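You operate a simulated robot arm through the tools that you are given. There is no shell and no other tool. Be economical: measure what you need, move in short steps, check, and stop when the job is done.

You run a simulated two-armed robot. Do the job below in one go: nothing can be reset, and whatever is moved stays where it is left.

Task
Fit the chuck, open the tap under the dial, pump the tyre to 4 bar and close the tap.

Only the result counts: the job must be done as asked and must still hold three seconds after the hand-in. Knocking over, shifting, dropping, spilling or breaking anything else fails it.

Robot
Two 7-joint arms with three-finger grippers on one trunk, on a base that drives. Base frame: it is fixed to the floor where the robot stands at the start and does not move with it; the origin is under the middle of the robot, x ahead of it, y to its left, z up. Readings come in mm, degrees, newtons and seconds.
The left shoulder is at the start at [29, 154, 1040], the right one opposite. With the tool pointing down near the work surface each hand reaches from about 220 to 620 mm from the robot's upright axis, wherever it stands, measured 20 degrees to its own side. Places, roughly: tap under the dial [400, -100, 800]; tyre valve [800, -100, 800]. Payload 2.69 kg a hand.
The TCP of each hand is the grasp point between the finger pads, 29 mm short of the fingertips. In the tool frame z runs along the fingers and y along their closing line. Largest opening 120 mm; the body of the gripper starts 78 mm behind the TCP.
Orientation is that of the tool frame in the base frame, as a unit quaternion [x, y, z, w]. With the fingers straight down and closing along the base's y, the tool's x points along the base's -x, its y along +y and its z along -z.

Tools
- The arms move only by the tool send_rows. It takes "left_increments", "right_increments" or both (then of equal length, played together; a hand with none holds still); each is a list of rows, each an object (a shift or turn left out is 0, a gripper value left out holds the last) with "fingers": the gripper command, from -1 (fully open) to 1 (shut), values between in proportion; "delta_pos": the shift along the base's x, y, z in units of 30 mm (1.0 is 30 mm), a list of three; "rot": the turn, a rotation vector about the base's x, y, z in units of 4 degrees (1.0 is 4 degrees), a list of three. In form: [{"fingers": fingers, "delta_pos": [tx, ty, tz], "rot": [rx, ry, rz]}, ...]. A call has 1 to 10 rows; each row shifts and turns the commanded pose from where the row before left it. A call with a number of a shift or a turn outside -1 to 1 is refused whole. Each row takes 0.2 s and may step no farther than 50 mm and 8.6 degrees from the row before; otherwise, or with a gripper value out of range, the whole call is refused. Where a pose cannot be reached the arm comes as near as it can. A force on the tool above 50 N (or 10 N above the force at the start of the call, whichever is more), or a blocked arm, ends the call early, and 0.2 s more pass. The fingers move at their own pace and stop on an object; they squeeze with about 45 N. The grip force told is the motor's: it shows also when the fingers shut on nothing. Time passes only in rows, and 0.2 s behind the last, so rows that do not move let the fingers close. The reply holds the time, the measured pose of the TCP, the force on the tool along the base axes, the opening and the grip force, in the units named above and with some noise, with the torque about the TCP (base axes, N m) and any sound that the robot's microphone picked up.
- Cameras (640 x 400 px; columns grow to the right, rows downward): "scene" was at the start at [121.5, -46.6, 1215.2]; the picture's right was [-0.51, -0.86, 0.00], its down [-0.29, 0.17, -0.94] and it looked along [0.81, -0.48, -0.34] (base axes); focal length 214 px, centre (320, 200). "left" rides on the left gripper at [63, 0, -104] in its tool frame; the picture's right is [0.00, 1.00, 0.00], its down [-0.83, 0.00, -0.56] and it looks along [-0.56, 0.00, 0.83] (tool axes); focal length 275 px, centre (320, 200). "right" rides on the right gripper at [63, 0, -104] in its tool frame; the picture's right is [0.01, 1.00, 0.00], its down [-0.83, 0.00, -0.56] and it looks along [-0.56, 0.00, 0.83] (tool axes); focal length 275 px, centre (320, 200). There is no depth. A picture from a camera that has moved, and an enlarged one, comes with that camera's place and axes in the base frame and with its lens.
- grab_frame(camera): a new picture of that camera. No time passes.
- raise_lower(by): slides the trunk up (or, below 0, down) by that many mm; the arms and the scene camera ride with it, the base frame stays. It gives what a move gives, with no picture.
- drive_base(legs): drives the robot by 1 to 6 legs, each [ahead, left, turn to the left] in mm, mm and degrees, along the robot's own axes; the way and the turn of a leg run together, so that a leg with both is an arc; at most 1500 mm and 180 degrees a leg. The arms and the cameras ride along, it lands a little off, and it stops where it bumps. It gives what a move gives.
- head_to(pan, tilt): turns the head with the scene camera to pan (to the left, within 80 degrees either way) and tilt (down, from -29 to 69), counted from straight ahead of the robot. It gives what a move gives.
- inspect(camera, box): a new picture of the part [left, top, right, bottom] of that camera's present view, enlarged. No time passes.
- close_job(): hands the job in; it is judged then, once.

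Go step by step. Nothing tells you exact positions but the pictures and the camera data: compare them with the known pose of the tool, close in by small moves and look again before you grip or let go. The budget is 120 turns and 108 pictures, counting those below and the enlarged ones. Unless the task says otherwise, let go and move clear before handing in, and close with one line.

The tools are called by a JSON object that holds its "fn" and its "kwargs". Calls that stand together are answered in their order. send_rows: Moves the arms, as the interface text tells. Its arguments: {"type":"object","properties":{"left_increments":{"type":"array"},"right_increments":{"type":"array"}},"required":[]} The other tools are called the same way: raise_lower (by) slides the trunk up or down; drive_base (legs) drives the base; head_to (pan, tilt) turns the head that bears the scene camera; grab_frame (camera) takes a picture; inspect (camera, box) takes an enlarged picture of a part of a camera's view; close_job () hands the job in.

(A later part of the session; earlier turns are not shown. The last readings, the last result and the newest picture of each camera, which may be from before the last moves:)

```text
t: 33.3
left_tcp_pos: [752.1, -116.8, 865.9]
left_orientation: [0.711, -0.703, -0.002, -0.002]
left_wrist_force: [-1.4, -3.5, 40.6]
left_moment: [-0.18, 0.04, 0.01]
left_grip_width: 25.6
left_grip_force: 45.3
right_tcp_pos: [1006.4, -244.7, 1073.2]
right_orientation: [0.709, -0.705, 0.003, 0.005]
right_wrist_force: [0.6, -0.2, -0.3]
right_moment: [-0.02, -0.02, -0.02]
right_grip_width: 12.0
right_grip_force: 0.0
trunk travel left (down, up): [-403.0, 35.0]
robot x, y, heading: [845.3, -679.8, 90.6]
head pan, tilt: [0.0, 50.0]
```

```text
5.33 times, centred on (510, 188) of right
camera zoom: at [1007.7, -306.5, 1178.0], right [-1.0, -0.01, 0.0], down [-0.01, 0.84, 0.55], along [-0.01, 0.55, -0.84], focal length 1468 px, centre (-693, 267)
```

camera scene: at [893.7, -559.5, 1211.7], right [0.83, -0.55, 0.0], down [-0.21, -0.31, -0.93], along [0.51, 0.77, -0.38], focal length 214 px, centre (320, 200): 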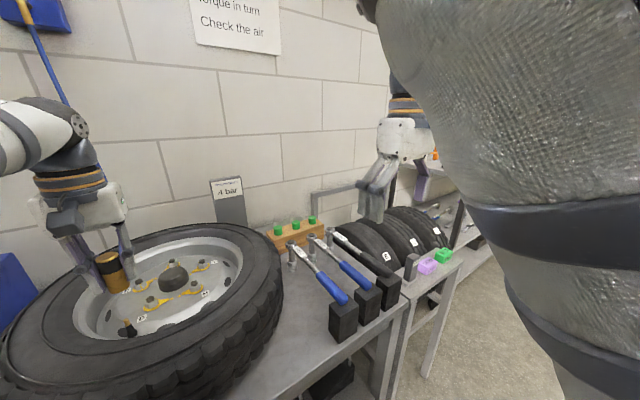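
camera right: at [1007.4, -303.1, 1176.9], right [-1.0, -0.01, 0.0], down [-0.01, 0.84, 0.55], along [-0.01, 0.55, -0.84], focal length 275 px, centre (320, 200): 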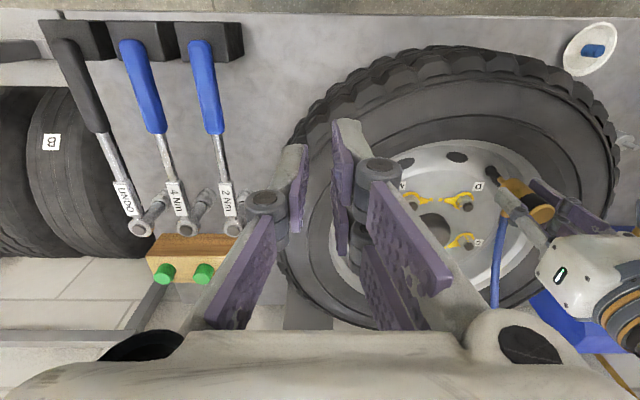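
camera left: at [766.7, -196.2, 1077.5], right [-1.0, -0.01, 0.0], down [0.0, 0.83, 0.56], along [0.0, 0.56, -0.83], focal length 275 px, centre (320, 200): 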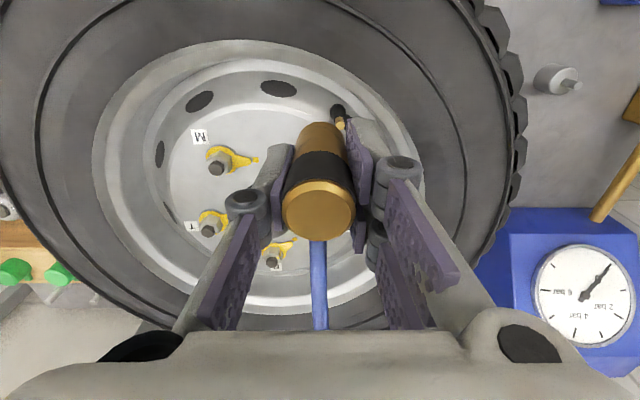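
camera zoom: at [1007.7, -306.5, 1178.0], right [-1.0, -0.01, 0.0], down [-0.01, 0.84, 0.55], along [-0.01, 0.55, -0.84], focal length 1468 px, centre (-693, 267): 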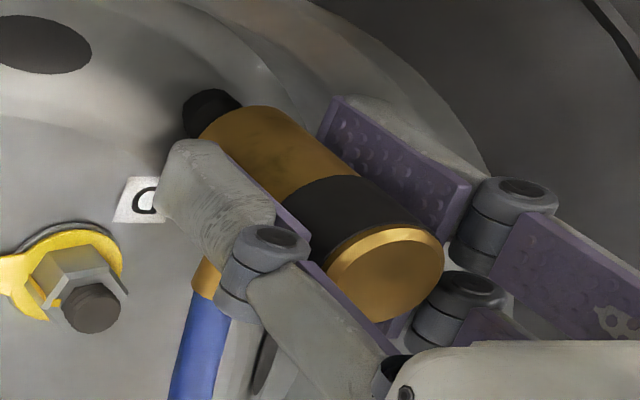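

The chuck has hit its stop on the shoulder, since the fingers started slipping over it. I'll open just slightly and check that it stays.

{"fn": "send_rows", "kwargs": {"left_increments": [{"fingers": 0.36}, {"fingers": 0.36}, {"delta_pos": [0, 0, 0.3]}, {"delta_pos": [0, 0, 0.5]}]}}

{"fn": "inspect", "kwargs": {"camera": "right", "box": [450, 150, 570, 225]}}

{"fn": "grab_frame", "kwargs": {"camera": "left"}}

```text
t: 34.3
left_tcp_pos: [750.7, -118.0, 886.6]
left_orientation: [0.712, -0.703, 0.0, -0.001]
left_wrist_force: [0.1, 0.1, -0.4]
left_moment: [-0.02, 0.0, 0.0]
left_grip_width: 38.1
left_grip_force: 0.1
right_tcp_pos: [1006.0, -242.6, 1072.7]
right_orientation: [0.71, -0.704, 0.002, 0.006]
right_wrist_force: [-0.3, -0.5, 0.0]
right_moment: [-0.02, 0.0, -0.03]
right_grip_width: 11.9
right_grip_force: 0.1
trunk travel left (down, up): [-403.0, 35.0]
robot x, y, heading: [843.6, -679.1, 90.6]
head pan, tilt: [0.0, 50.0]
```

```text
5.33 times, centred on (510, 188) of right
camera zoom: at [1007.2, -304.1, 1177.5], right [-1.0, -0.01, 0.0], down [-0.01, 0.84, 0.55], along [-0.01, 0.55, -0.84], focal length 1468 px, centre (-693, 267)
```

zoom: 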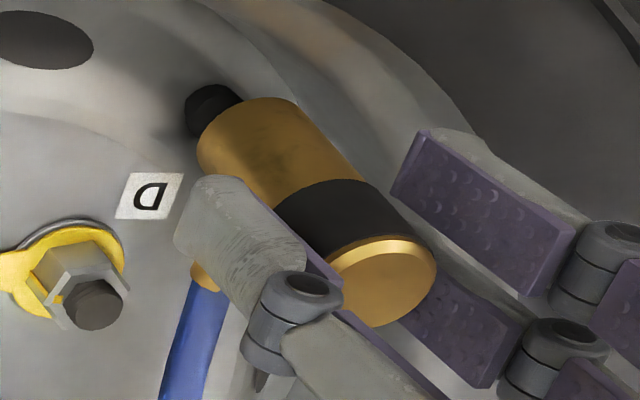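

```text
66 pictures are left
camera left: at [750.3, -180.1, 991.6], right [-1.0, -0.01, 0.0], down [-0.01, 0.83, 0.56], along [0.0, 0.56, -0.83], focal length 275 px, centre (320, 200)
```

left: 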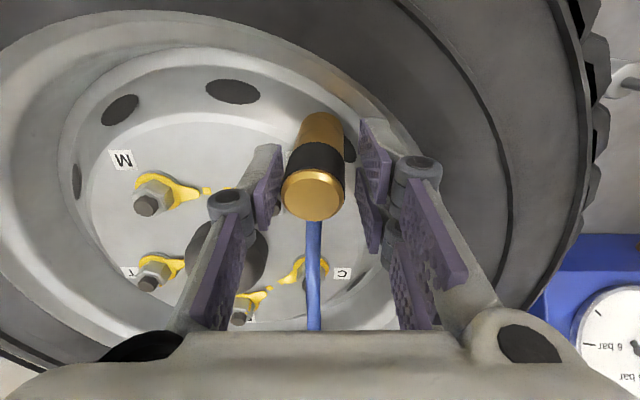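

The chuck stays upright on the valve by itself. I'll withdraw the left hand up and back, pull the right hand back too, then look.

{"fn": "send_rows", "kwargs": {"left_increments": [{"delta_pos": [0, 0, 0.9]}, {"delta_pos": [0, 0, 0.9]}, {"delta_pos": [0, 0, 0.9]}, {"delta_pos": [0, -0.8, 0.9]}, {"delta_pos": [0, -0.9, 0.5]}, {"delta_pos": [0, -0.9, 0]}, {"delta_pos": [0, -0.9, 0]}, {"delta_pos": [0, -0.9, 0]}], "right_increments": [{"delta_pos": [0, 0, 0]}, {"delta_pos": [0, 0, 0]}, {"delta_pos": [0, -0.5, 0]}, {"delta_pos": [0, -0.5, 0]}, {"delta_pos": [0, -0.5, 0]}, {"delta_pos": [0, -0.5, 0]}, {"delta_pos": [0, -0.5, 0]}, {"delta_pos": [0, -0.5, 0]}]}}

{"fn": "grab_frame", "kwargs": {"camera": "scene"}}

{"fn": "grab_frame", "kwargs": {"camera": "left"}}

```text
t: 36.1
left_tcp_pos: [748.6, -258.7, 1007.2]
left_orientation: [0.711, -0.704, 0.0, -0.001]
left_wrist_force: [-0.4, 0.3, 0.0]
left_moment: [0.01, -0.03, 0.0]
left_grip_width: 38.5
left_grip_force: 0.0
left hand out of reach, approached as far as the arm can: row 2, 3
right_tcp_pos: [1014.6, -244.5, 1075.6]
right_orientation: [0.709, -0.705, 0.003, 0.005]
right_wrist_force: [-0.2, 0.1, -0.7]
right_moment: [-0.01, -0.03, -0.03]
right_grip_width: 12.1
right_grip_force: 0.0
right hand out of reach, approached as far as the arm can: row 3, 4, 5, 6, 7, 8
trunk travel left (down, up): [-403.0, 35.0]
robot x, y, heading: [840.3, -683.8, 90.6]
head pan, tilt: [0.0, 50.0]
```

```text
65 pictures are left
camera scene: at [881.3, -554.5, 1206.1], right [0.9, -0.44, 0.0], down [-0.19, -0.39, -0.9], along [0.4, 0.81, -0.43], focal length 214 px, centre (320, 200)
```

scene: 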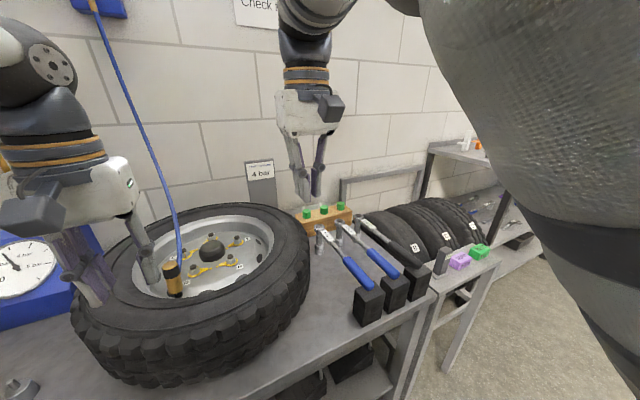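

```text
64 pictures are left
camera left: at [747.1, -323.0, 1111.1], right [-1.0, -0.01, 0.0], down [-0.01, 0.83, 0.56], along [0.0, 0.56, -0.83], focal length 275 px, centre (320, 200)
```

left: 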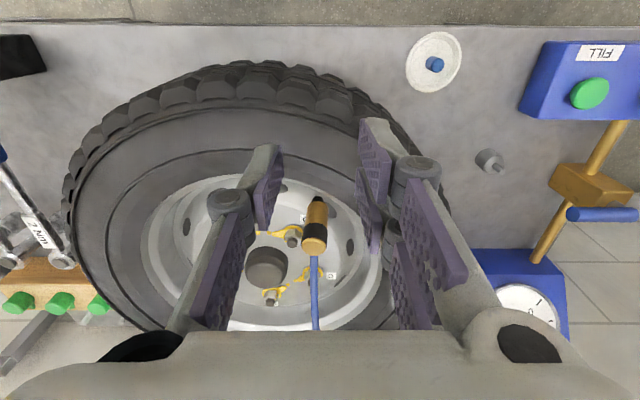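

The chuck stands on the valve with the hose hanging clear. I'll return the right hand to its old resting place and strafe back left to the tap.

{"fn": "send_rows", "kwargs": {"right_increments": [{"delta_pos": [1, 0.3, 0]}, {"delta_pos": [1, 0.3, 0]}, {"delta_pos": [1, 0.3, 0]}, {"delta_pos": [1, 0.3, 0]}, {"delta_pos": [1, 0.3, 0]}, {"delta_pos": [1, 0.3, 0]}, {"delta_pos": [1, 0.3, 0]}, {"delta_pos": [1, 0.3, 0]}]}}

{"fn": "drive_base", "kwargs": {"legs": [[0, 310, 0]]}}

{"fn": "grab_frame", "kwargs": {"camera": "left"}}

{"fn": "grab_frame", "kwargs": {"camera": "scene"}}

```text
t: 37.9
left_tcp_pos: [750.4, -260.0, 1007.4]
left_orientation: [0.71, -0.704, -0.001, -0.001]
left_wrist_force: [0.1, -0.2, -0.7]
left_moment: [0.03, 0.03, -0.01]
left_grip_width: 38.3
left_grip_force: 0.1
right_tcp_pos: [1259.8, -188.3, 1072.2]
right_orientation: [0.71, -0.704, 0.001, 0.005]
right_wrist_force: [1.5, -0.4, -0.5]
right_moment: [0.03, 0.09, -0.03]
right_grip_width: 11.8
right_grip_force: 0.1
right hand out of reach, approached as far as the arm can: row 8
trunk travel left (down, up): [-403.0, 35.0]
robot x, y, heading: [841.3, -678.6, 90.6]
head pan, tilt: [0.0, 50.0]
```

```text
t: 40.9
left_tcp_pos: [436.3, -261.4, 1006.0]
left_orientation: [0.709, -0.705, -0.001, -0.001]
left_wrist_force: [0.7, -0.2, -0.1]
left_moment: [-0.02, -0.02, 0.0]
left_grip_width: 38.4
left_grip_force: 0.1
right_tcp_pos: [946.5, -192.7, 1074.8]
right_orientation: [0.709, -0.705, 0.001, 0.004]
right_wrist_force: [1.2, 0.4, -1.0]
right_moment: [-0.03, -0.02, 0.0]
right_grip_width: 12.1
right_grip_force: 0.0
trunk travel left (down, up): [-403.0, 35.0]
robot x, y, heading: [530.9, -683.8, 90.2]
head pan, tilt: [0.0, 50.0]
```

```text
63 pictures are left
camera left: at [436.2, -324.4, 1111.1], right [-1.0, 0.0, 0.0], down [0.0, 0.83, 0.56], along [0.0, 0.56, -0.83], focal length 275 px, centre (320, 200)
```

left: 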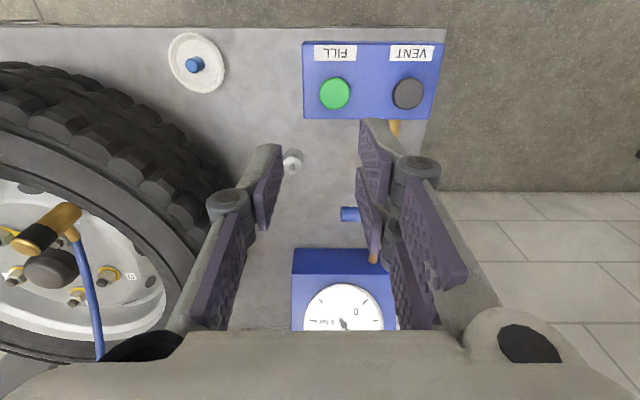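

```text
62 pictures are left
camera scene: at [528.7, -562.3, 1169.7], right [1.0, 0.01, 0.0], down [0.0, -0.77, -0.64], along [0.0, 0.64, -0.77], focal length 214 px, centre (320, 200)
```

scene: 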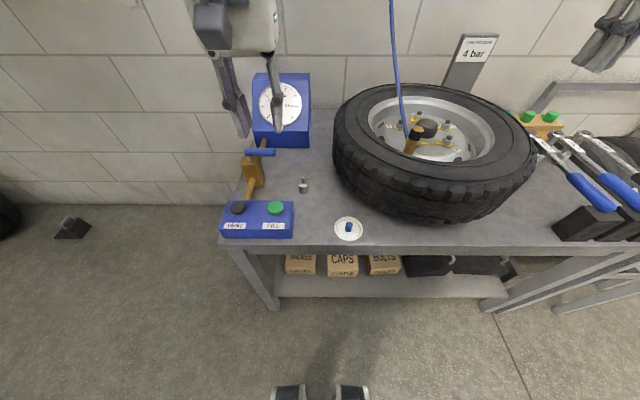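

The scene camera now gives a good overview. I'll zoom on the dial and tap, and on the fitted chuck.

{"fn": "inspect", "kwargs": {"camera": "scene", "box": [200, 60, 340, 250]}}

{"fn": "inspect", "kwargs": {"camera": "scene", "box": [360, 90, 480, 165]}}

```text
2.11 times, centred on (270, 155) of scene
camera zoom: at [528.7, -562.3, 1169.7], right [1.0, 0.01, 0.0], down [0.0, -0.77, -0.64], along [0.0, 0.64, -0.77], focal length 452 px, centre (425, 295)
```

zoom: 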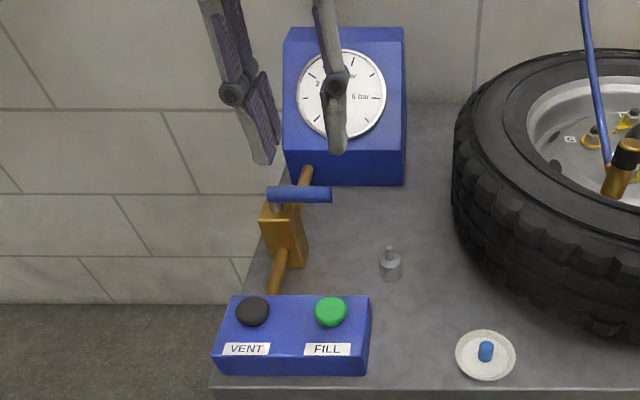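

```text
5.33 times, centred on (420, 128) of scene
camera zoom: at [528.7, -562.3, 1169.7], right [1.0, 0.01, 0.0], down [0.0, -0.77, -0.64], along [0.0, 0.64, -0.77], focal length 1144 px, centre (-213, 587)
```

zoom: 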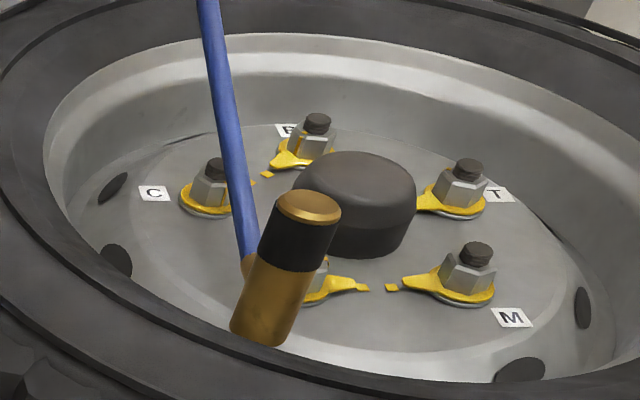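

The chuck sits fine. The tap lever spans about x 330–408 at y≈-102, z≈817, square to the pipe and so closed. I'll go closer with the left camera.

{"fn": "send_rows", "kwargs": {"left_increments": [{"fingers": 1, "delta_pos": [0.3, 0.6, -0.6]}, {"delta_pos": [0.3, 0.7, -0.6]}, {"delta_pos": [0, 0.7, -0.6]}]}}

{"fn": "grab_frame", "kwargs": {"camera": "left"}}

{"fn": "inspect", "kwargs": {"camera": "left", "box": [320, 70, 480, 200]}}

```text
t: 41.7
left_tcp_pos: [454.7, -201.1, 952.4]
left_orientation: [0.71, -0.704, -0.001, 0.0]
left_wrist_force: [-0.2, 0.4, 0.2]
left_moment: [0.0, -0.02, -0.01]
left_grip_width: 0.0
left_grip_force: 28.2
right_tcp_pos: [946.7, -192.1, 1072.5]
right_orientation: [0.709, -0.705, 0.001, 0.004]
right_wrist_force: [0.2, 0.9, 0.0]
right_moment: [0.0, 0.04, -0.02]
right_grip_width: 12.0
right_grip_force: 0.2
trunk travel left (down, up): [-403.0, 35.0]
robot x, y, heading: [529.3, -680.6, 90.2]
head pan, tilt: [0.0, 50.0]
```

```text
59 pictures are left
camera left: at [453.8, -262.1, 1055.3], right [-1.0, 0.0, 0.0], down [0.0, 0.83, 0.56], along [0.0, 0.56, -0.83], focal length 275 px, centre (320, 200)
```

left: 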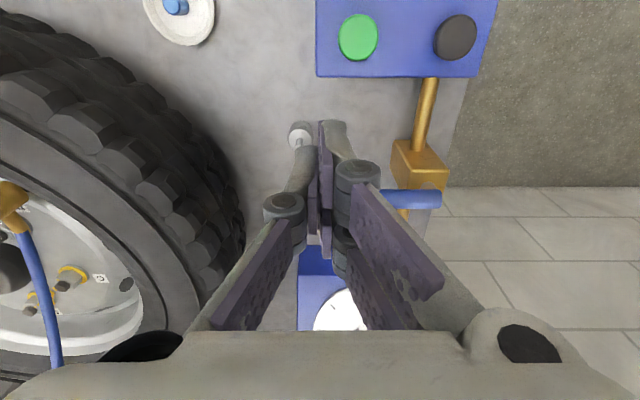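

```text
3.08 times, centred on (400, 135) of left
camera zoom: at [453.8, -262.1, 1055.3], right [-1.0, 0.0, 0.0], down [0.0, 0.83, 0.56], along [0.0, 0.56, -0.83], focal length 847 px, centre (74, 400)
```

zoom: 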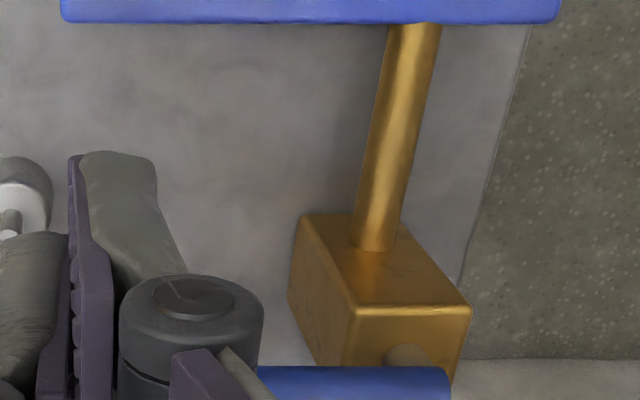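

The lever pivots on a vertical stub at about (338, -106). I'll bring the closed fingertips to the -y side of the lever near its free end.

{"fn": "send_rows", "kwargs": {"left_increments": [{"delta_pos": [-0.7, 0.6, -0.9]}, {"delta_pos": [-0.7, 0.6, -0.9]}, {"delta_pos": [-0.6, 0.5, -0.9]}, {"delta_pos": [0, 0, -0.7]}, {"delta_pos": [0, 0, 0]}]}}

{"fn": "grab_frame", "kwargs": {"camera": "left"}}

{"fn": "inspect", "kwargs": {"camera": "scene", "box": [200, 60, 340, 250]}}

```text
t: 42.9
left_tcp_pos: [396.2, -147.4, 851.4]
left_orientation: [0.71, -0.704, -0.001, 0.0]
left_wrist_force: [0.0, 0.1, 0.2]
left_moment: [-0.03, 0.05, 0.04]
left_grip_width: 0.0
left_grip_force: 28.5
right_tcp_pos: [946.0, -191.5, 1074.0]
right_orientation: [0.709, -0.705, 0.001, 0.004]
right_wrist_force: [-0.2, -1.0, -0.1]
right_moment: [-0.02, -0.03, 0.03]
right_grip_width: 12.1
right_grip_force: 0.1
trunk travel left (down, up): [-403.0, 35.0]
robot x, y, heading: [529.9, -677.6, 90.2]
head pan, tilt: [0.0, 50.0]
```

```text
57 pictures are left
camera left: at [394.1, -210.3, 955.0], right [-1.0, 0.0, 0.0], down [0.0, 0.83, 0.56], along [0.0, 0.56, -0.83], focal length 275 px, centre (320, 200)
```

left: 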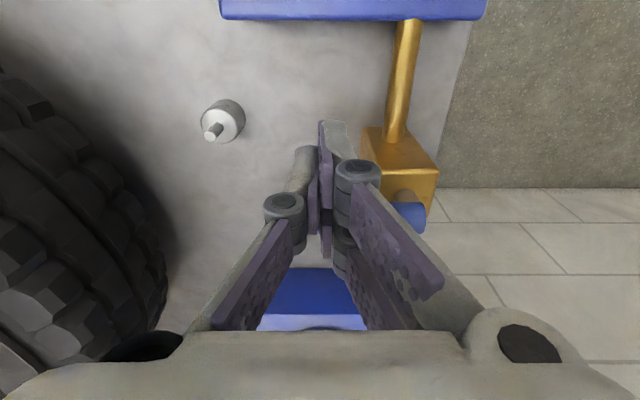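

```text
2.11 times, centred on (270, 155) of scene
camera zoom: at [528.9, -562.3, 1169.7], right [1.0, 0.01, 0.0], down [0.0, -0.77, -0.64], along [0.0, 0.64, -0.77], focal length 452 px, centre (425, 295)
```

zoom: 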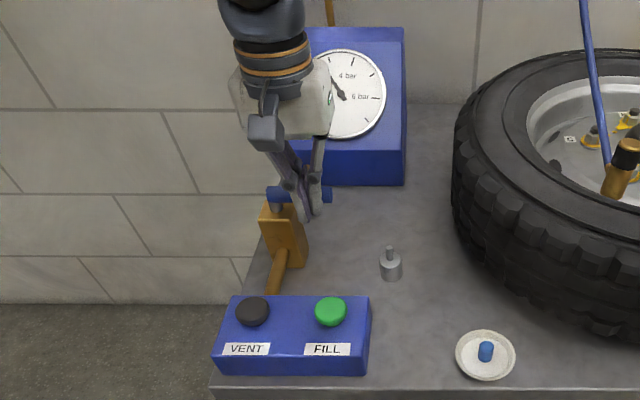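

The fingertips are in place in front of the lever. The dial needle seems to have moved, so I'll zoom on it.

{"fn": "inspect", "kwargs": {"camera": "scene", "box": [255, 70, 315, 115]}}

{"fn": "send_rows", "kwargs": {"left_increments": [{"delta_pos": [-0.15, 0, -0.45]}, {"delta_pos": [0, 0.3, 0]}, {"delta_pos": [0, 0.2, 0]}]}}

```text
8.89 times, centred on (285, 92) of scene
camera zoom: at [528.9, -562.3, 1169.7], right [1.0, 0.01, 0.0], down [0.0, -0.77, -0.64], along [0.0, 0.64, -0.77], focal length 1906 px, centre (631, 1156)
```

zoom: 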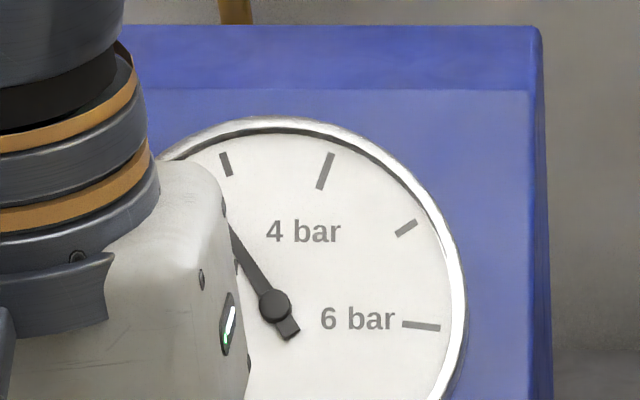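

```text
t: 43.7
left_tcp_pos: [392.1, -134.8, 836.8]
left_orientation: [0.709, -0.705, 0.0, -0.001]
left_wrist_force: [-0.1, -4.9, -0.9]
left_moment: [-0.09, 0.0, 0.01]
left_grip_width: 0.0
left_grip_force: 28.2
right_tcp_pos: [946.0, -194.3, 1073.0]
right_orientation: [0.71, -0.705, 0.001, 0.004]
right_wrist_force: [0.5, -0.5, 0.4]
right_moment: [-0.04, -0.02, 0.01]
right_grip_width: 11.9
right_grip_force: 0.0
trunk travel left (down, up): [-403.0, 35.0]
robot x, y, heading: [530.3, -682.4, 90.4]
head pan, tilt: [0.0, 50.0]
```

The dial now reads about 2.7 bar, so the chuck is sealed on the valve. The fingers touch the lever (5 N), so I'll push it toward +y along its arc.

{"fn": "send_rows", "kwargs": {"left_increments": [{"delta_pos": [0, 0.3, 0]}, {"delta_pos": [0, 0.3, 0]}, {"delta_pos": [0, 0.3, 0]}, {"delta_pos": [0, 0, 0]}]}}

{"fn": "grab_frame", "kwargs": {"camera": "left"}}

```text
t: 44.2
left_tcp_pos: [391.6, -134.0, 836.4]
left_orientation: [0.71, -0.704, 0.011, 0.011]
left_wrist_force: [-1.5, -25.0, 10.6]
left_moment: [-0.35, 0.04, 0.11]
left_grip_width: 0.1
left_grip_force: 28.2
right_tcp_pos: [946.2, -195.2, 1074.1]
right_orientation: [0.709, -0.705, 0.0, 0.002]
right_wrist_force: [0.2, 0.5, -0.2]
right_moment: [0.01, -0.01, -0.01]
right_grip_width: 12.1
right_grip_force: 0.0
trunk travel left (down, up): [-403.0, 35.0]
robot x, y, heading: [532.1, -682.8, 90.2]
head pan, tilt: [0.0, 50.0]
stopped in row 2 (left hand): the force on the tool passed its limit at 57 N (the readings are from after the stop); the commanded pose is now the measured one
```

```text
54 pictures are left
camera left: at [390.8, -193.7, 942.4], right [-1.0, 0.0, 0.0], down [0.0, 0.85, 0.53], along [0.0, 0.53, -0.85], focal length 275 px, centre (320, 200)
```

left: 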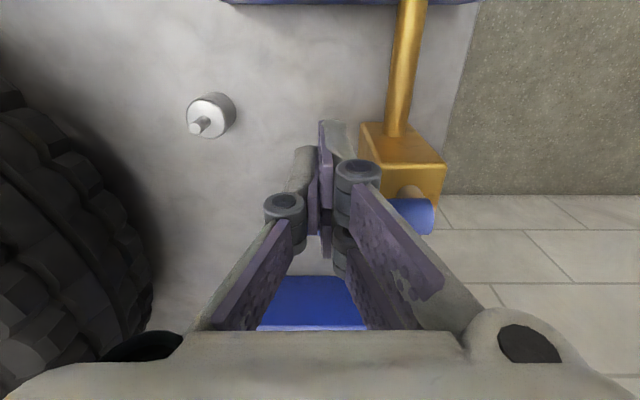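

The lever is against its stop that way, so it must open toward -y. I'll lift over it and come down on its +y side.

{"fn": "send_rows", "kwargs": {"left_increments": [{"delta_pos": [0, -0.3, 0.2], "rot": [0.5, 0, 0]}, {"delta_pos": [0, 0, 1]}, {"delta_pos": [0, 0, 0.8]}, {"delta_pos": [0, 0.8, 0]}, {"delta_pos": [0, 0.8, 0]}, {"delta_pos": [0, 0.7, 0]}, {"delta_pos": [0, 0, 0]}]}}

{"fn": "grab_frame", "kwargs": {"camera": "left"}}

{"fn": "inspect", "kwargs": {"camera": "scene", "box": [220, 80, 320, 200]}}

```text
t: 45.8
left_tcp_pos: [388.8, -101.3, 893.0]
left_orientation: [0.71, -0.704, -0.004, -0.003]
left_wrist_force: [-0.1, 0.4, 0.0]
left_moment: [-0.05, 0.0, 0.01]
left_grip_width: 0.0
left_grip_force: 28.5
left hand out of reach, approached as far as the arm can: row 5, 6
right_tcp_pos: [946.8, -192.4, 1072.9]
right_orientation: [0.708, -0.706, 0.001, 0.004]
right_wrist_force: [-0.1, 0.0, -0.2]
right_moment: [0.04, -0.04, -0.01]
right_grip_width: 12.0
right_grip_force: 0.1
trunk travel left (down, up): [-403.0, 35.0]
robot x, y, heading: [529.4, -685.6, 90.1]
head pan, tilt: [0.0, 50.0]
```

```text
53 pictures are left
camera left: at [388.6, -165.9, 996.6], right [-1.0, 0.0, 0.0], down [0.0, 0.83, 0.56], along [0.0, 0.56, -0.83], focal length 275 px, centre (320, 200)
```

left: 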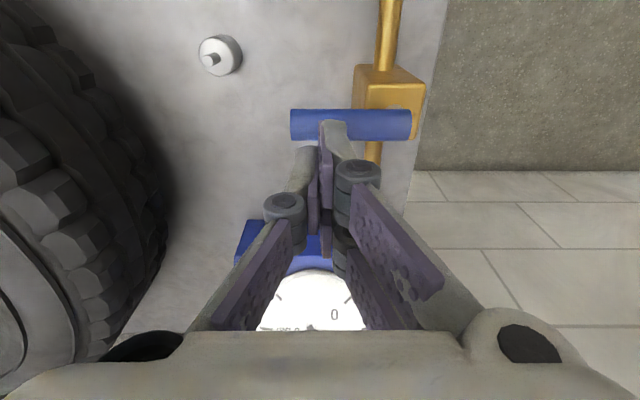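

```text
3.33 times, centred on (270, 140) of scene
camera zoom: at [528.8, -563.1, 1169.7], right [1.0, 0.01, 0.0], down [0.01, -0.77, -0.64], along [0.0, 0.64, -0.77], focal length 715 px, centre (487, 400)
```

zoom: 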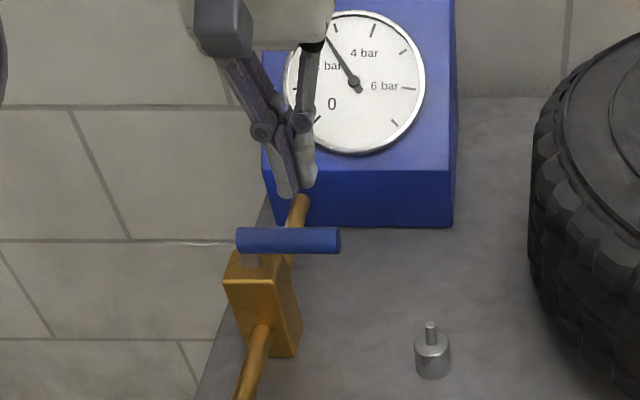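

The lever runs at y≈-105 and the arm is at the end of its reach. I'll drop the hand back, drive 60 mm ahead, and try again.

{"fn": "send_rows", "kwargs": {"left_increments": [{"delta_pos": [0, -0.9, 0.5]}, {"delta_pos": [0, -0.9, 0.5]}, {"delta_pos": [0, -0.9, 0]}, {"delta_pos": [0, -0.5, 0]}]}}

{"fn": "drive_base", "kwargs": {"legs": [[60, 0, 0]]}}

{"fn": "grab_frame", "kwargs": {"camera": "scene"}}

```text
t: 46.8
left_tcp_pos: [390.4, -197.8, 924.4]
left_orientation: [0.71, -0.704, -0.004, -0.004]
left_wrist_force: [-0.6, 0.5, 0.0]
left_moment: [0.01, 0.02, 0.03]
left_grip_width: 0.0
left_grip_force: 27.6
right_tcp_pos: [946.9, -193.1, 1074.0]
right_orientation: [0.709, -0.705, 0.001, 0.003]
right_wrist_force: [0.0, -0.6, -0.4]
right_moment: [-0.03, -0.02, 0.0]
right_grip_width: 12.1
right_grip_force: 0.1
trunk travel left (down, up): [-403.0, 35.0]
robot x, y, heading: [528.9, -684.0, 90.4]
head pan, tilt: [0.0, 50.0]
```

```text
t: 47.8
left_tcp_pos: [389.8, -135.0, 924.2]
left_orientation: [0.71, -0.704, -0.004, -0.003]
left_wrist_force: [0.0, -0.1, 0.1]
left_moment: [-0.02, 0.02, 0.02]
left_grip_width: 0.1
left_grip_force: 28.5
right_tcp_pos: [946.2, -131.4, 1071.3]
right_orientation: [0.709, -0.705, 0.001, 0.005]
right_wrist_force: [0.1, 0.9, -1.0]
right_moment: [-0.06, -0.02, 0.01]
right_grip_width: 12.0
right_grip_force: 0.1
trunk travel left (down, up): [-403.0, 35.0]
robot x, y, heading: [530.7, -622.4, 90.7]
head pan, tilt: [0.0, 50.0]
```

```text
51 pictures are left
camera scene: at [528.4, -500.7, 1169.6], right [1.0, 0.01, 0.0], down [0.01, -0.77, -0.64], along [0.0, 0.64, -0.77], focal length 214 px, centre (320, 200)
```

scene: 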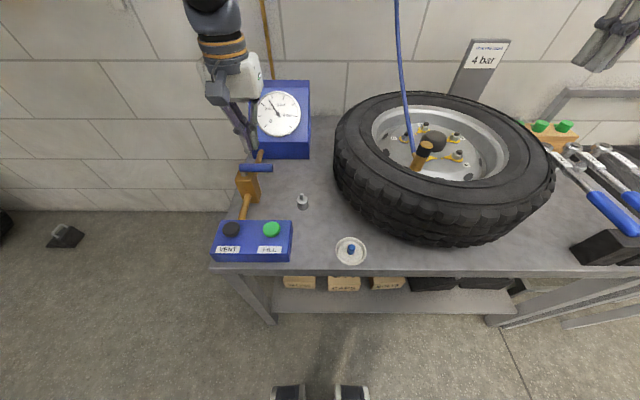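

Now I can move over to the +y side of the lever and look.

{"fn": "send_rows", "kwargs": {"left_increments": [{"delta_pos": [0, 0.8, 0]}, {"delta_pos": [0, 0.8, -0.3]}, {"delta_pos": [0, 0.8, -0.5]}, {"delta_pos": [0, 0, -0.2]}]}}

{"fn": "grab_frame", "kwargs": {"camera": "left"}}

{"fn": "inspect", "kwargs": {"camera": "scene", "box": [210, 70, 330, 200]}}

```text
t: 48.8
left_tcp_pos: [388.3, -65.3, 894.7]
left_orientation: [0.71, -0.705, -0.004, -0.004]
left_wrist_force: [1.1, 0.5, 0.3]
left_moment: [-0.02, -0.01, -0.02]
left_grip_width: 0.0
left_grip_force: 28.3
right_tcp_pos: [946.3, -130.8, 1072.2]
right_orientation: [0.709, -0.705, 0.002, 0.004]
right_wrist_force: [-0.4, -0.1, -0.2]
right_moment: [0.03, -0.02, 0.02]
right_grip_width: 12.1
right_grip_force: 0.0
trunk travel left (down, up): [-403.0, 35.0]
robot x, y, heading: [533.8, -625.8, 90.1]
head pan, tilt: [0.0, 50.0]
```

```text
50 pictures are left
camera left: at [387.6, -129.9, 998.1], right [-1.0, 0.0, 0.0], down [0.0, 0.82, 0.57], along [0.0, 0.57, -0.82], focal length 275 px, centre (320, 200)
```

left: 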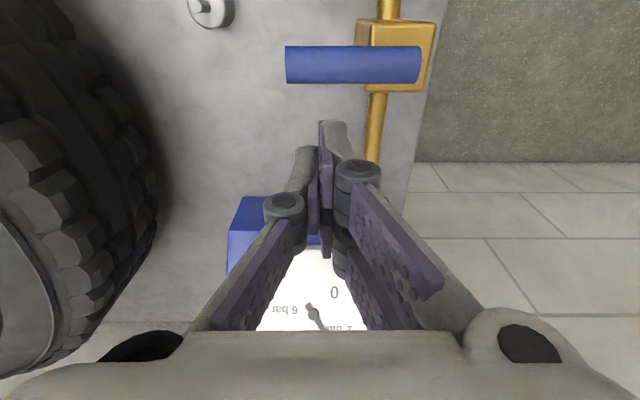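

```text
3.08 times, centred on (270, 135) of scene
camera zoom: at [528.4, -502.0, 1169.8], right [1.0, 0.01, 0.0], down [0.01, -0.77, -0.64], along [0.0, 0.64, -0.77], focal length 660 px, centre (474, 400)
```

zoom: 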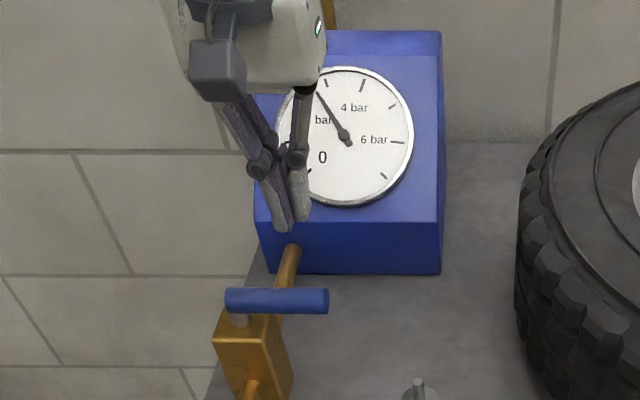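

There is plenty of room in front of the dial box. I'll go down on the +y side and push the lever toward -y.

{"fn": "send_rows", "kwargs": {"left_increments": [{"delta_pos": [0, 0, -0.9]}, {"delta_pos": [0, 0, -0.9]}, {"delta_pos": [0, 0, -0.2]}, {"delta_pos": [0, -0.4, 0]}, {"delta_pos": [0, -0.4, 0]}, {"delta_pos": [0, -0.4, 0]}, {"delta_pos": [0, 0, 0]}]}}

{"fn": "inspect", "kwargs": {"camera": "scene", "box": [210, 70, 330, 200]}}

```text
t: 50.4
left_tcp_pos: [391.1, -101.7, 834.0]
left_orientation: [0.71, -0.704, -0.004, -0.004]
left_wrist_force: [-0.2, 1.0, -0.7]
left_moment: [0.02, 0.01, -0.01]
left_grip_width: 0.1
left_grip_force: 28.6
right_tcp_pos: [946.8, -130.5, 1074.1]
right_orientation: [0.709, -0.705, 0.001, 0.004]
right_wrist_force: [-0.3, -0.2, 0.8]
right_moment: [0.0, 0.01, 0.0]
right_grip_width: 12.2
right_grip_force: 0.0
trunk travel left (down, up): [-403.0, 35.0]
robot x, y, heading: [529.4, -621.1, 90.3]
head pan, tilt: [0.0, 50.0]
```

```text
3.08 times, centred on (270, 135) of scene
camera zoom: at [528.5, -501.6, 1169.7], right [1.0, 0.01, 0.0], down [0.01, -0.77, -0.64], along [0.0, 0.64, -0.77], focal length 660 px, centre (474, 400)
```

zoom: 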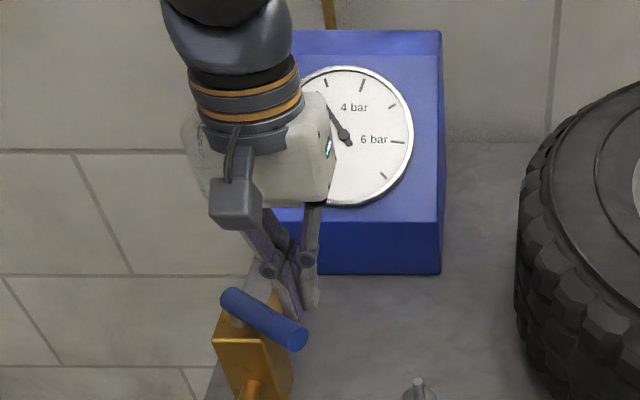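

The lever turns freely this way. I'll continue along its arc to the stop.

{"fn": "send_rows", "kwargs": {"left_increments": [{"delta_pos": [-0.05, -0.4, 0]}, {"delta_pos": [-0.1, -0.4, 0]}, {"delta_pos": [-0.25, -0.35, 0]}, {"delta_pos": [-0.3, -0.3, 0]}, {"delta_pos": [-0.3, -0.2, 0]}, {"delta_pos": [-0.2, -0.1, 0]}, {"delta_pos": [0, 0, 0]}]}}

{"fn": "inspect", "kwargs": {"camera": "scene", "box": [210, 70, 330, 200]}}

{"fn": "grab_frame", "kwargs": {"camera": "left"}}

```text
t: 52.0
left_tcp_pos: [356.2, -152.5, 834.0]
left_orientation: [0.709, -0.705, -0.003, -0.005]
left_wrist_force: [23.1, 7.9, -3.9]
left_moment: [0.13, -0.49, -0.45]
left_grip_width: 0.2
left_grip_force: 28.8
right_tcp_pos: [948.9, -130.6, 1072.7]
right_orientation: [0.709, -0.705, 0.001, 0.005]
right_wrist_force: [-0.2, 0.9, -0.5]
right_moment: [0.01, 0.0, -0.02]
right_grip_width: 12.1
right_grip_force: 0.0
trunk travel left (down, up): [-403.0, 35.0]
robot x, y, heading: [533.4, -624.8, 90.3]
head pan, tilt: [0.0, 50.0]
```

```text
3.08 times, centred on (270, 135) of scene
camera zoom: at [530.8, -500.5, 1169.5], right [1.0, 0.01, 0.0], down [0.0, -0.77, -0.64], along [-0.01, 0.64, -0.77], focal length 660 px, centre (474, 400)
```

zoom: 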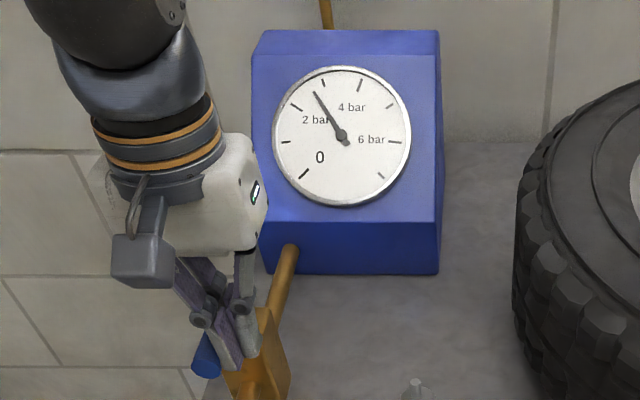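

```text
46 pictures are left
camera left: at [355.2, -215.8, 938.0], right [-1.0, 0.0, 0.0], down [0.0, 0.82, 0.57], along [0.0, 0.57, -0.82], focal length 275 px, centre (320, 200)
```

left: 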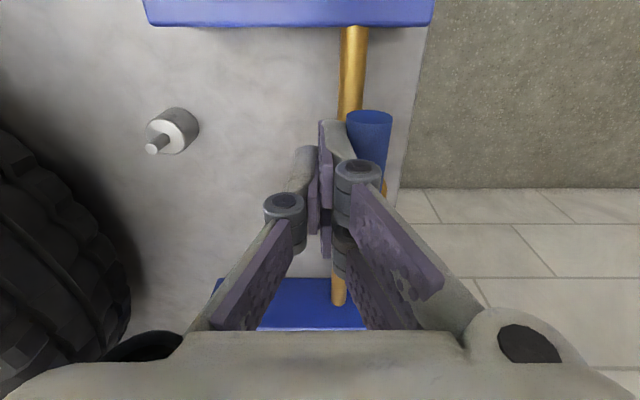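

The lever is now in line with the pipe, so the tap is open, and the dial reads about 2.7 bar. FILL is at about [417, -244, 749], so I'll release the lever and hover over the button.

{"fn": "send_rows", "kwargs": {"left_increments": [{"delta_pos": [0.7, 0, 0]}, {"delta_pos": [0.2, 0, 0.8]}, {"delta_pos": [0, 0, 0.8]}, {"delta_pos": [0.4, -0.8, 0]}, {"delta_pos": [0.4, -0.9, 0]}, {"delta_pos": [0.4, -0.9, 0]}, {"delta_pos": [0, -0.4, -0.6]}, {"delta_pos": [0, 0, -0.6]}]}}

{"fn": "grab_frame", "kwargs": {"camera": "left"}}

{"fn": "grab_frame", "kwargs": {"camera": "scene"}}

```text
t: 53.8
left_tcp_pos: [416.0, -241.0, 847.3]
left_orientation: [0.711, -0.704, -0.003, -0.003]
left_wrist_force: [-0.1, -0.5, -0.2]
left_moment: [-0.02, 0.05, -0.04]
left_grip_width: 0.2
left_grip_force: 29.1
right_tcp_pos: [946.6, -130.0, 1072.9]
right_orientation: [0.708, -0.706, 0.001, 0.003]
right_wrist_force: [0.4, -0.9, -0.6]
right_moment: [0.05, -0.04, -0.01]
right_grip_width: 11.9
right_grip_force: 0.1
trunk travel left (down, up): [-403.0, 35.0]
robot x, y, heading: [530.3, -621.0, 90.2]
head pan, tilt: [0.0, 50.0]
```

```text
45 pictures are left
camera left: at [415.9, -305.5, 950.8], right [-1.0, 0.0, 0.0], down [0.0, 0.83, 0.56], along [0.0, 0.56, -0.83], focal length 275 px, centre (320, 200)
```

left: 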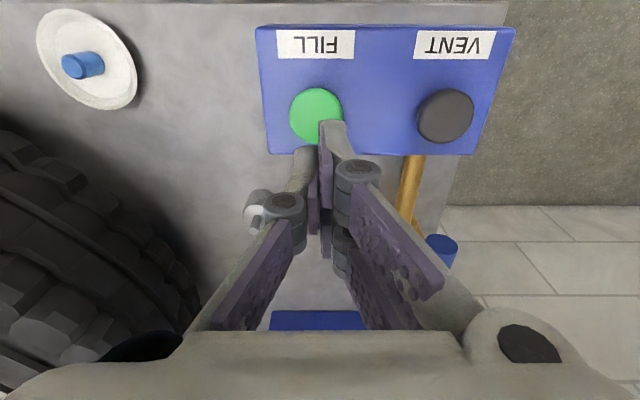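

```text
44 pictures are left
camera scene: at [528.4, -501.3, 1169.6], right [1.0, 0.01, 0.0], down [0.01, -0.77, -0.64], along [0.0, 0.64, -0.77], focal length 214 px, centre (320, 200)
```

scene: 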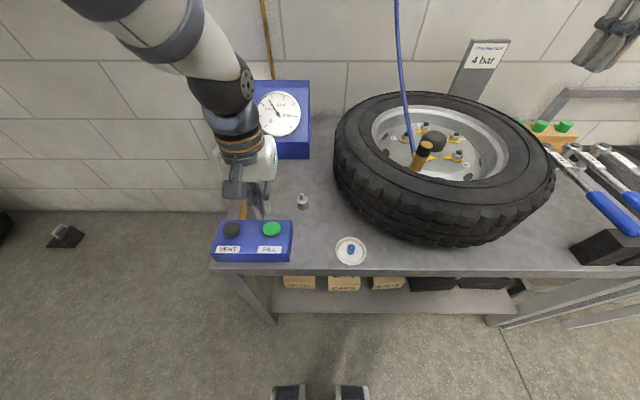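

The hand is nearly centred on FILL and the dial stays visible. I'll lower to just above the button and then press lightly.

{"fn": "send_rows", "kwargs": {"left_increments": [{"delta_pos": [0.1, -0.13, -0.8]}, {"delta_pos": [0, 0, -0.8]}, {"delta_pos": [0, 0, -0.4]}, {"delta_pos": [0, 0, -0.15]}]}}

{"fn": "inspect", "kwargs": {"camera": "scene", "box": [250, 80, 320, 140]}}

```text
t: 54.8
left_tcp_pos: [421.6, -246.9, 782.7]
left_orientation: [0.71, -0.704, -0.004, -0.005]
left_wrist_force: [0.2, -3.5, 11.8]
left_moment: [-0.19, 0.06, 0.0]
left_grip_width: 6.0
left_grip_force: 29.0
right_tcp_pos: [947.0, -132.8, 1073.7]
right_orientation: [0.709, -0.705, 0.0, 0.003]
right_wrist_force: [0.1, -1.1, 0.3]
right_moment: [0.01, 0.0, 0.0]
right_grip_width: 12.0
right_grip_force: 0.1
trunk travel left (down, up): [-403.0, 35.0]
robot x, y, heading: [530.7, -622.3, 90.3]
head pan, tilt: [0.0, 50.0]
heard: click
```

```text
6.67 times, centred on (285, 110) of scene
camera zoom: at [528.6, -502.9, 1170.1], right [1.0, 0.01, 0.0], down [0.01, -0.77, -0.64], along [0.0, 0.64, -0.77], focal length 1430 px, centre (553, 800)
```

zoom: 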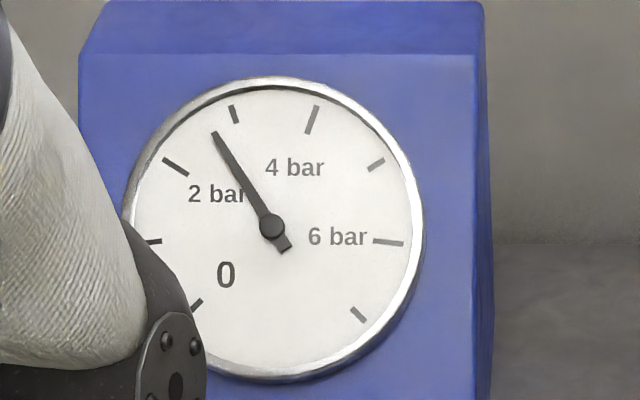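

A click: the button is pressed. I'll hold two rows and read the dial to get the fill rate.

{"fn": "send_rows", "kwargs": {"left_increments": [{"delta_pos": [0, 0, 0]}, {"delta_pos": [0, 0, 0]}]}}

{"fn": "inspect", "kwargs": {"camera": "scene", "box": [250, 80, 320, 140]}}

```text
t: 55.4
left_tcp_pos: [422.6, -245.4, 782.9]
left_orientation: [0.71, -0.705, -0.005, -0.005]
left_wrist_force: [0.7, -3.9, 15.9]
left_moment: [-0.24, 0.01, -0.04]
left_grip_width: 6.0
left_grip_force: 28.4
right_tcp_pos: [947.3, -131.5, 1074.1]
right_orientation: [0.709, -0.705, 0.001, 0.002]
right_wrist_force: [0.3, -0.5, -0.1]
right_moment: [-0.02, 0.01, -0.02]
right_grip_width: 11.9
right_grip_force: 0.0
trunk travel left (down, up): [-403.0, 35.0]
robot x, y, heading: [534.1, -622.6, 90.4]
head pan, tilt: [0.0, 50.0]
```

```text
6.67 times, centred on (285, 110) of scene
camera zoom: at [528.7, -502.7, 1169.9], right [1.0, 0.01, 0.0], down [0.0, -0.77, -0.64], along [0.0, 0.64, -0.77], focal length 1430 px, centre (553, 800)
```

zoom: 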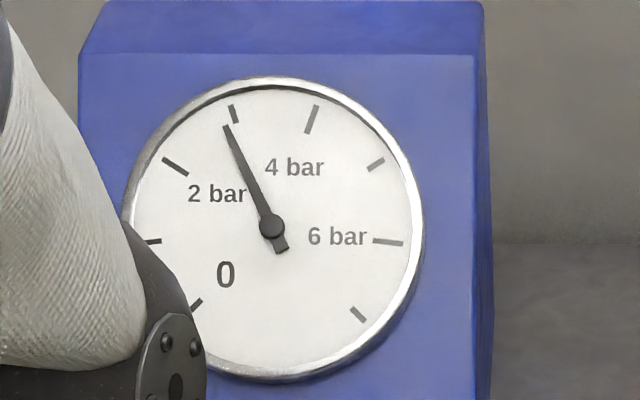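

It's rising about 0.3 bar/s and now reads about 2.85. I'll hold about 2 s more.

{"fn": "send_rows", "kwargs": {"left_increments": [{}, {}, {}, {}, {}, {}, {}, {}, {}, {}]}}

{"fn": "inspect", "kwargs": {"camera": "scene", "box": [250, 80, 320, 140]}}

```text
t: 57.6
left_tcp_pos: [422.3, -246.0, 781.6]
left_orientation: [0.71, -0.704, -0.004, -0.004]
left_wrist_force: [-0.4, -0.3, 18.9]
left_moment: [-0.14, 0.03, -0.01]
left_grip_width: 6.0
left_grip_force: 28.1
right_tcp_pos: [946.0, -131.8, 1074.3]
right_orientation: [0.709, -0.705, 0.001, 0.003]
right_wrist_force: [0.3, -0.2, -0.6]
right_moment: [-0.03, -0.01, -0.01]
right_grip_width: 12.4
right_grip_force: 0.1
trunk travel left (down, up): [-403.0, 35.0]
robot x, y, heading: [532.3, -621.2, 90.3]
head pan, tilt: [0.0, 50.0]
```

```text
6.67 times, centred on (285, 110) of scene
camera zoom: at [528.7, -502.5, 1169.8], right [1.0, 0.01, 0.0], down [0.0, -0.77, -0.64], along [0.0, 0.64, -0.77], focal length 1430 px, centre (553, 800)
```

zoom: 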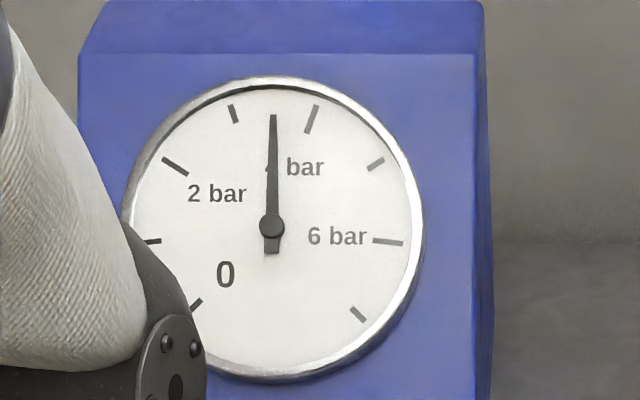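

It reads about 3.5 bar at 0.29 bar/s. I'll hold 1 s more.

{"fn": "send_rows", "kwargs": {"left_increments": [{}, {}, {}, {}]}}

{"fn": "inspect", "kwargs": {"camera": "scene", "box": [250, 80, 320, 140]}}

```text
t: 58.6
left_tcp_pos: [422.3, -246.6, 781.6]
left_orientation: [0.71, -0.705, -0.004, -0.004]
left_wrist_force: [-0.3, 0.3, 19.4]
left_moment: [-0.13, 0.03, 0.0]
left_grip_width: 5.9
left_grip_force: 28.3
right_tcp_pos: [946.4, -132.4, 1073.0]
right_orientation: [0.709, -0.705, 0.0, 0.003]
right_wrist_force: [-0.2, 0.8, -0.7]
right_moment: [0.01, 0.0, -0.01]
right_grip_width: 11.8
right_grip_force: 0.0
trunk travel left (down, up): [-403.0, 35.0]
robot x, y, heading: [530.6, -622.1, 90.5]
head pan, tilt: [0.0, 50.0]
```

```text
6.67 times, centred on (285, 110) of scene
camera zoom: at [528.7, -502.4, 1169.8], right [1.0, 0.01, 0.0], down [0.0, -0.77, -0.64], along [0.0, 0.64, -0.77], focal length 1430 px, centre (553, 800)
```

zoom: 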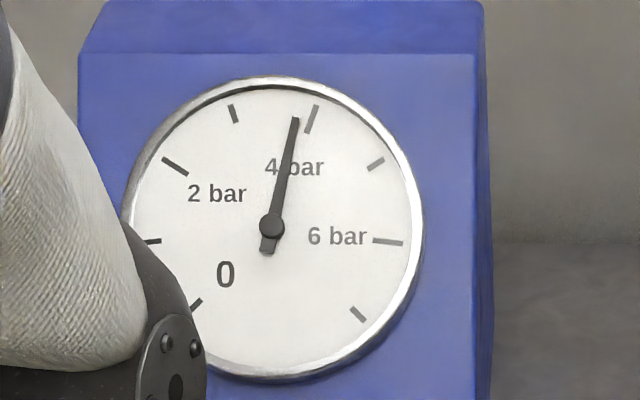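

It reads about 3.78 bar. I'll hold 0.4 s, then lift off.

{"fn": "send_rows", "kwargs": {"left_increments": [{}, {}, {"delta_pos": [0, 0, 0.5]}, {}]}}

{"fn": "inspect", "kwargs": {"camera": "scene", "box": [265, 85, 305, 120]}}

```text
t: 59.6
left_tcp_pos: [421.3, -246.4, 796.0]
left_orientation: [0.71, -0.704, -0.003, -0.003]
left_wrist_force: [-0.3, -0.4, -0.3]
left_moment: [0.01, 0.02, -0.02]
left_grip_width: 0.0
left_grip_force: 28.8
right_tcp_pos: [946.9, -130.8, 1072.8]
right_orientation: [0.709, -0.706, 0.002, 0.004]
right_wrist_force: [0.5, 0.2, 0.3]
right_moment: [0.05, -0.01, 0.02]
right_grip_width: 11.8
right_grip_force: 0.0
trunk travel left (down, up): [-403.0, 35.0]
robot x, y, heading: [530.5, -623.9, 90.5]
head pan, tilt: [0.0, 50.0]
```

```text
11.43 times, centred on (285, 102) of scene
camera zoom: at [528.5, -501.3, 1169.5], right [1.0, 0.01, 0.0], down [0.01, -0.77, -0.64], along [0.0, 0.64, -0.77], focal length 2451 px, centre (720, 1314)
```

zoom: 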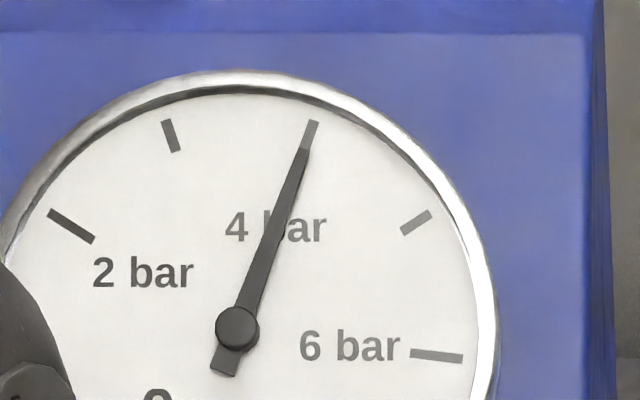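

The needle sits right on the 4 bar tick. Next I close the tap by going to the -x side of the lever and swinging it back toward +x.

{"fn": "send_rows", "kwargs": {"left_increments": [{"delta_pos": [0, 0, 1]}, {"delta_pos": [0, 0, 1]}, {"delta_pos": [0, 0, 1]}, {"delta_pos": [-0.9, 0.6, 0.4]}, {"delta_pos": [-0.9, 0.6, 0]}, {"delta_pos": [-0.9, 0.6, 0]}, {"delta_pos": [-0.9, 0.6, 0]}, {"delta_pos": [-0.5, 0.3, 0]}, {}]}}

{"fn": "grab_frame", "kwargs": {"camera": "left"}}

{"fn": "inspect", "kwargs": {"camera": "scene", "box": [190, 70, 330, 250]}}

```text
t: 61.6
left_tcp_pos: [298.7, -164.2, 900.1]
left_orientation: [0.71, -0.704, -0.005, -0.004]
left_wrist_force: [-1.0, -0.3, 0.7]
left_moment: [0.0, 0.01, -0.01]
left_grip_width: 0.0
left_grip_force: 28.4
right_tcp_pos: [945.9, -131.8, 1073.7]
right_orientation: [0.709, -0.705, 0.002, 0.004]
right_wrist_force: [-0.2, -0.2, -0.3]
right_moment: [0.0, -0.02, 0.02]
right_grip_width: 12.3
right_grip_force: 0.0
trunk travel left (down, up): [-403.0, 35.0]
robot x, y, heading: [528.0, -617.9, 90.4]
head pan, tilt: [0.0, 50.0]
```

```text
38 pictures are left
camera left: at [297.4, -228.3, 1003.5], right [-1.0, 0.0, 0.0], down [0.0, 0.82, 0.57], along [0.0, 0.57, -0.82], focal length 275 px, centre (320, 200)
```

left: 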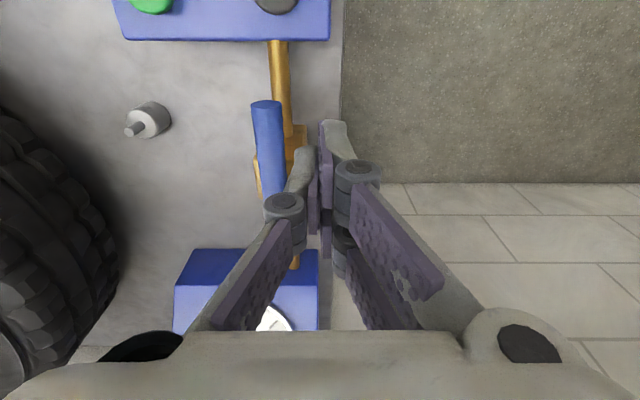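

```text
2.22 times, centred on (260, 160) of scene
camera zoom: at [528.5, -501.6, 1169.7], right [1.0, 0.01, 0.0], down [0.01, -0.77, -0.64], along [0.0, 0.64, -0.77], focal length 477 px, centre (453, 289)
```

zoom: 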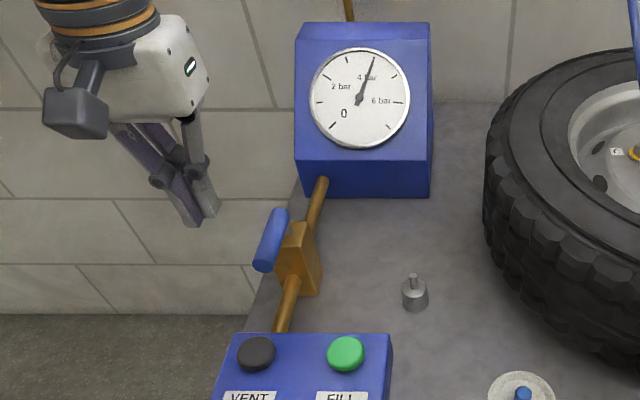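

The lever lies along y at x≈333, and my fingers are on its -x side. I'll go down and begin pushing toward +x.

{"fn": "send_rows", "kwargs": {"left_increments": [{"delta_pos": [-0.15, 0.1, -0.8]}, {"delta_pos": [0, 0, -0.8]}, {"delta_pos": [0, 0, -0.6]}, {"delta_pos": [0.4, 0, 0]}, {"delta_pos": [0.5, 0, 0]}, {"delta_pos": [0.5, 0.0, 0]}, {"delta_pos": [0.4, 0.05, 0]}, {}]}}

{"fn": "inspect", "kwargs": {"camera": "scene", "box": [190, 70, 330, 250]}}

```text
t: 63.4
left_tcp_pos: [346.7, -160.0, 831.8]
left_orientation: [0.709, -0.705, -0.003, -0.005]
left_wrist_force: [0.1, 0.2, 0.6]
left_moment: [-0.02, 0.0, 0.0]
left_grip_width: 0.0
left_grip_force: 28.8
right_tcp_pos: [946.6, -131.1, 1072.6]
right_orientation: [0.709, -0.705, 0.001, 0.003]
right_wrist_force: [-0.3, 0.0, 0.2]
right_moment: [0.0, -0.01, 0.0]
right_grip_width: 12.0
right_grip_force: 0.1
trunk travel left (down, up): [-403.0, 35.0]
robot x, y, heading: [528.8, -624.5, 90.3]
head pan, tilt: [0.0, 50.0]
```

```text
2.22 times, centred on (260, 160) of scene
camera zoom: at [528.4, -501.6, 1169.7], right [1.0, 0.01, 0.0], down [0.01, -0.77, -0.64], along [0.0, 0.64, -0.77], focal length 477 px, centre (453, 289)
```

zoom: 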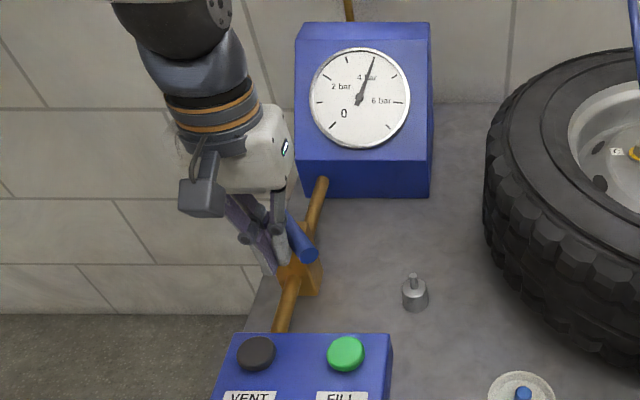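

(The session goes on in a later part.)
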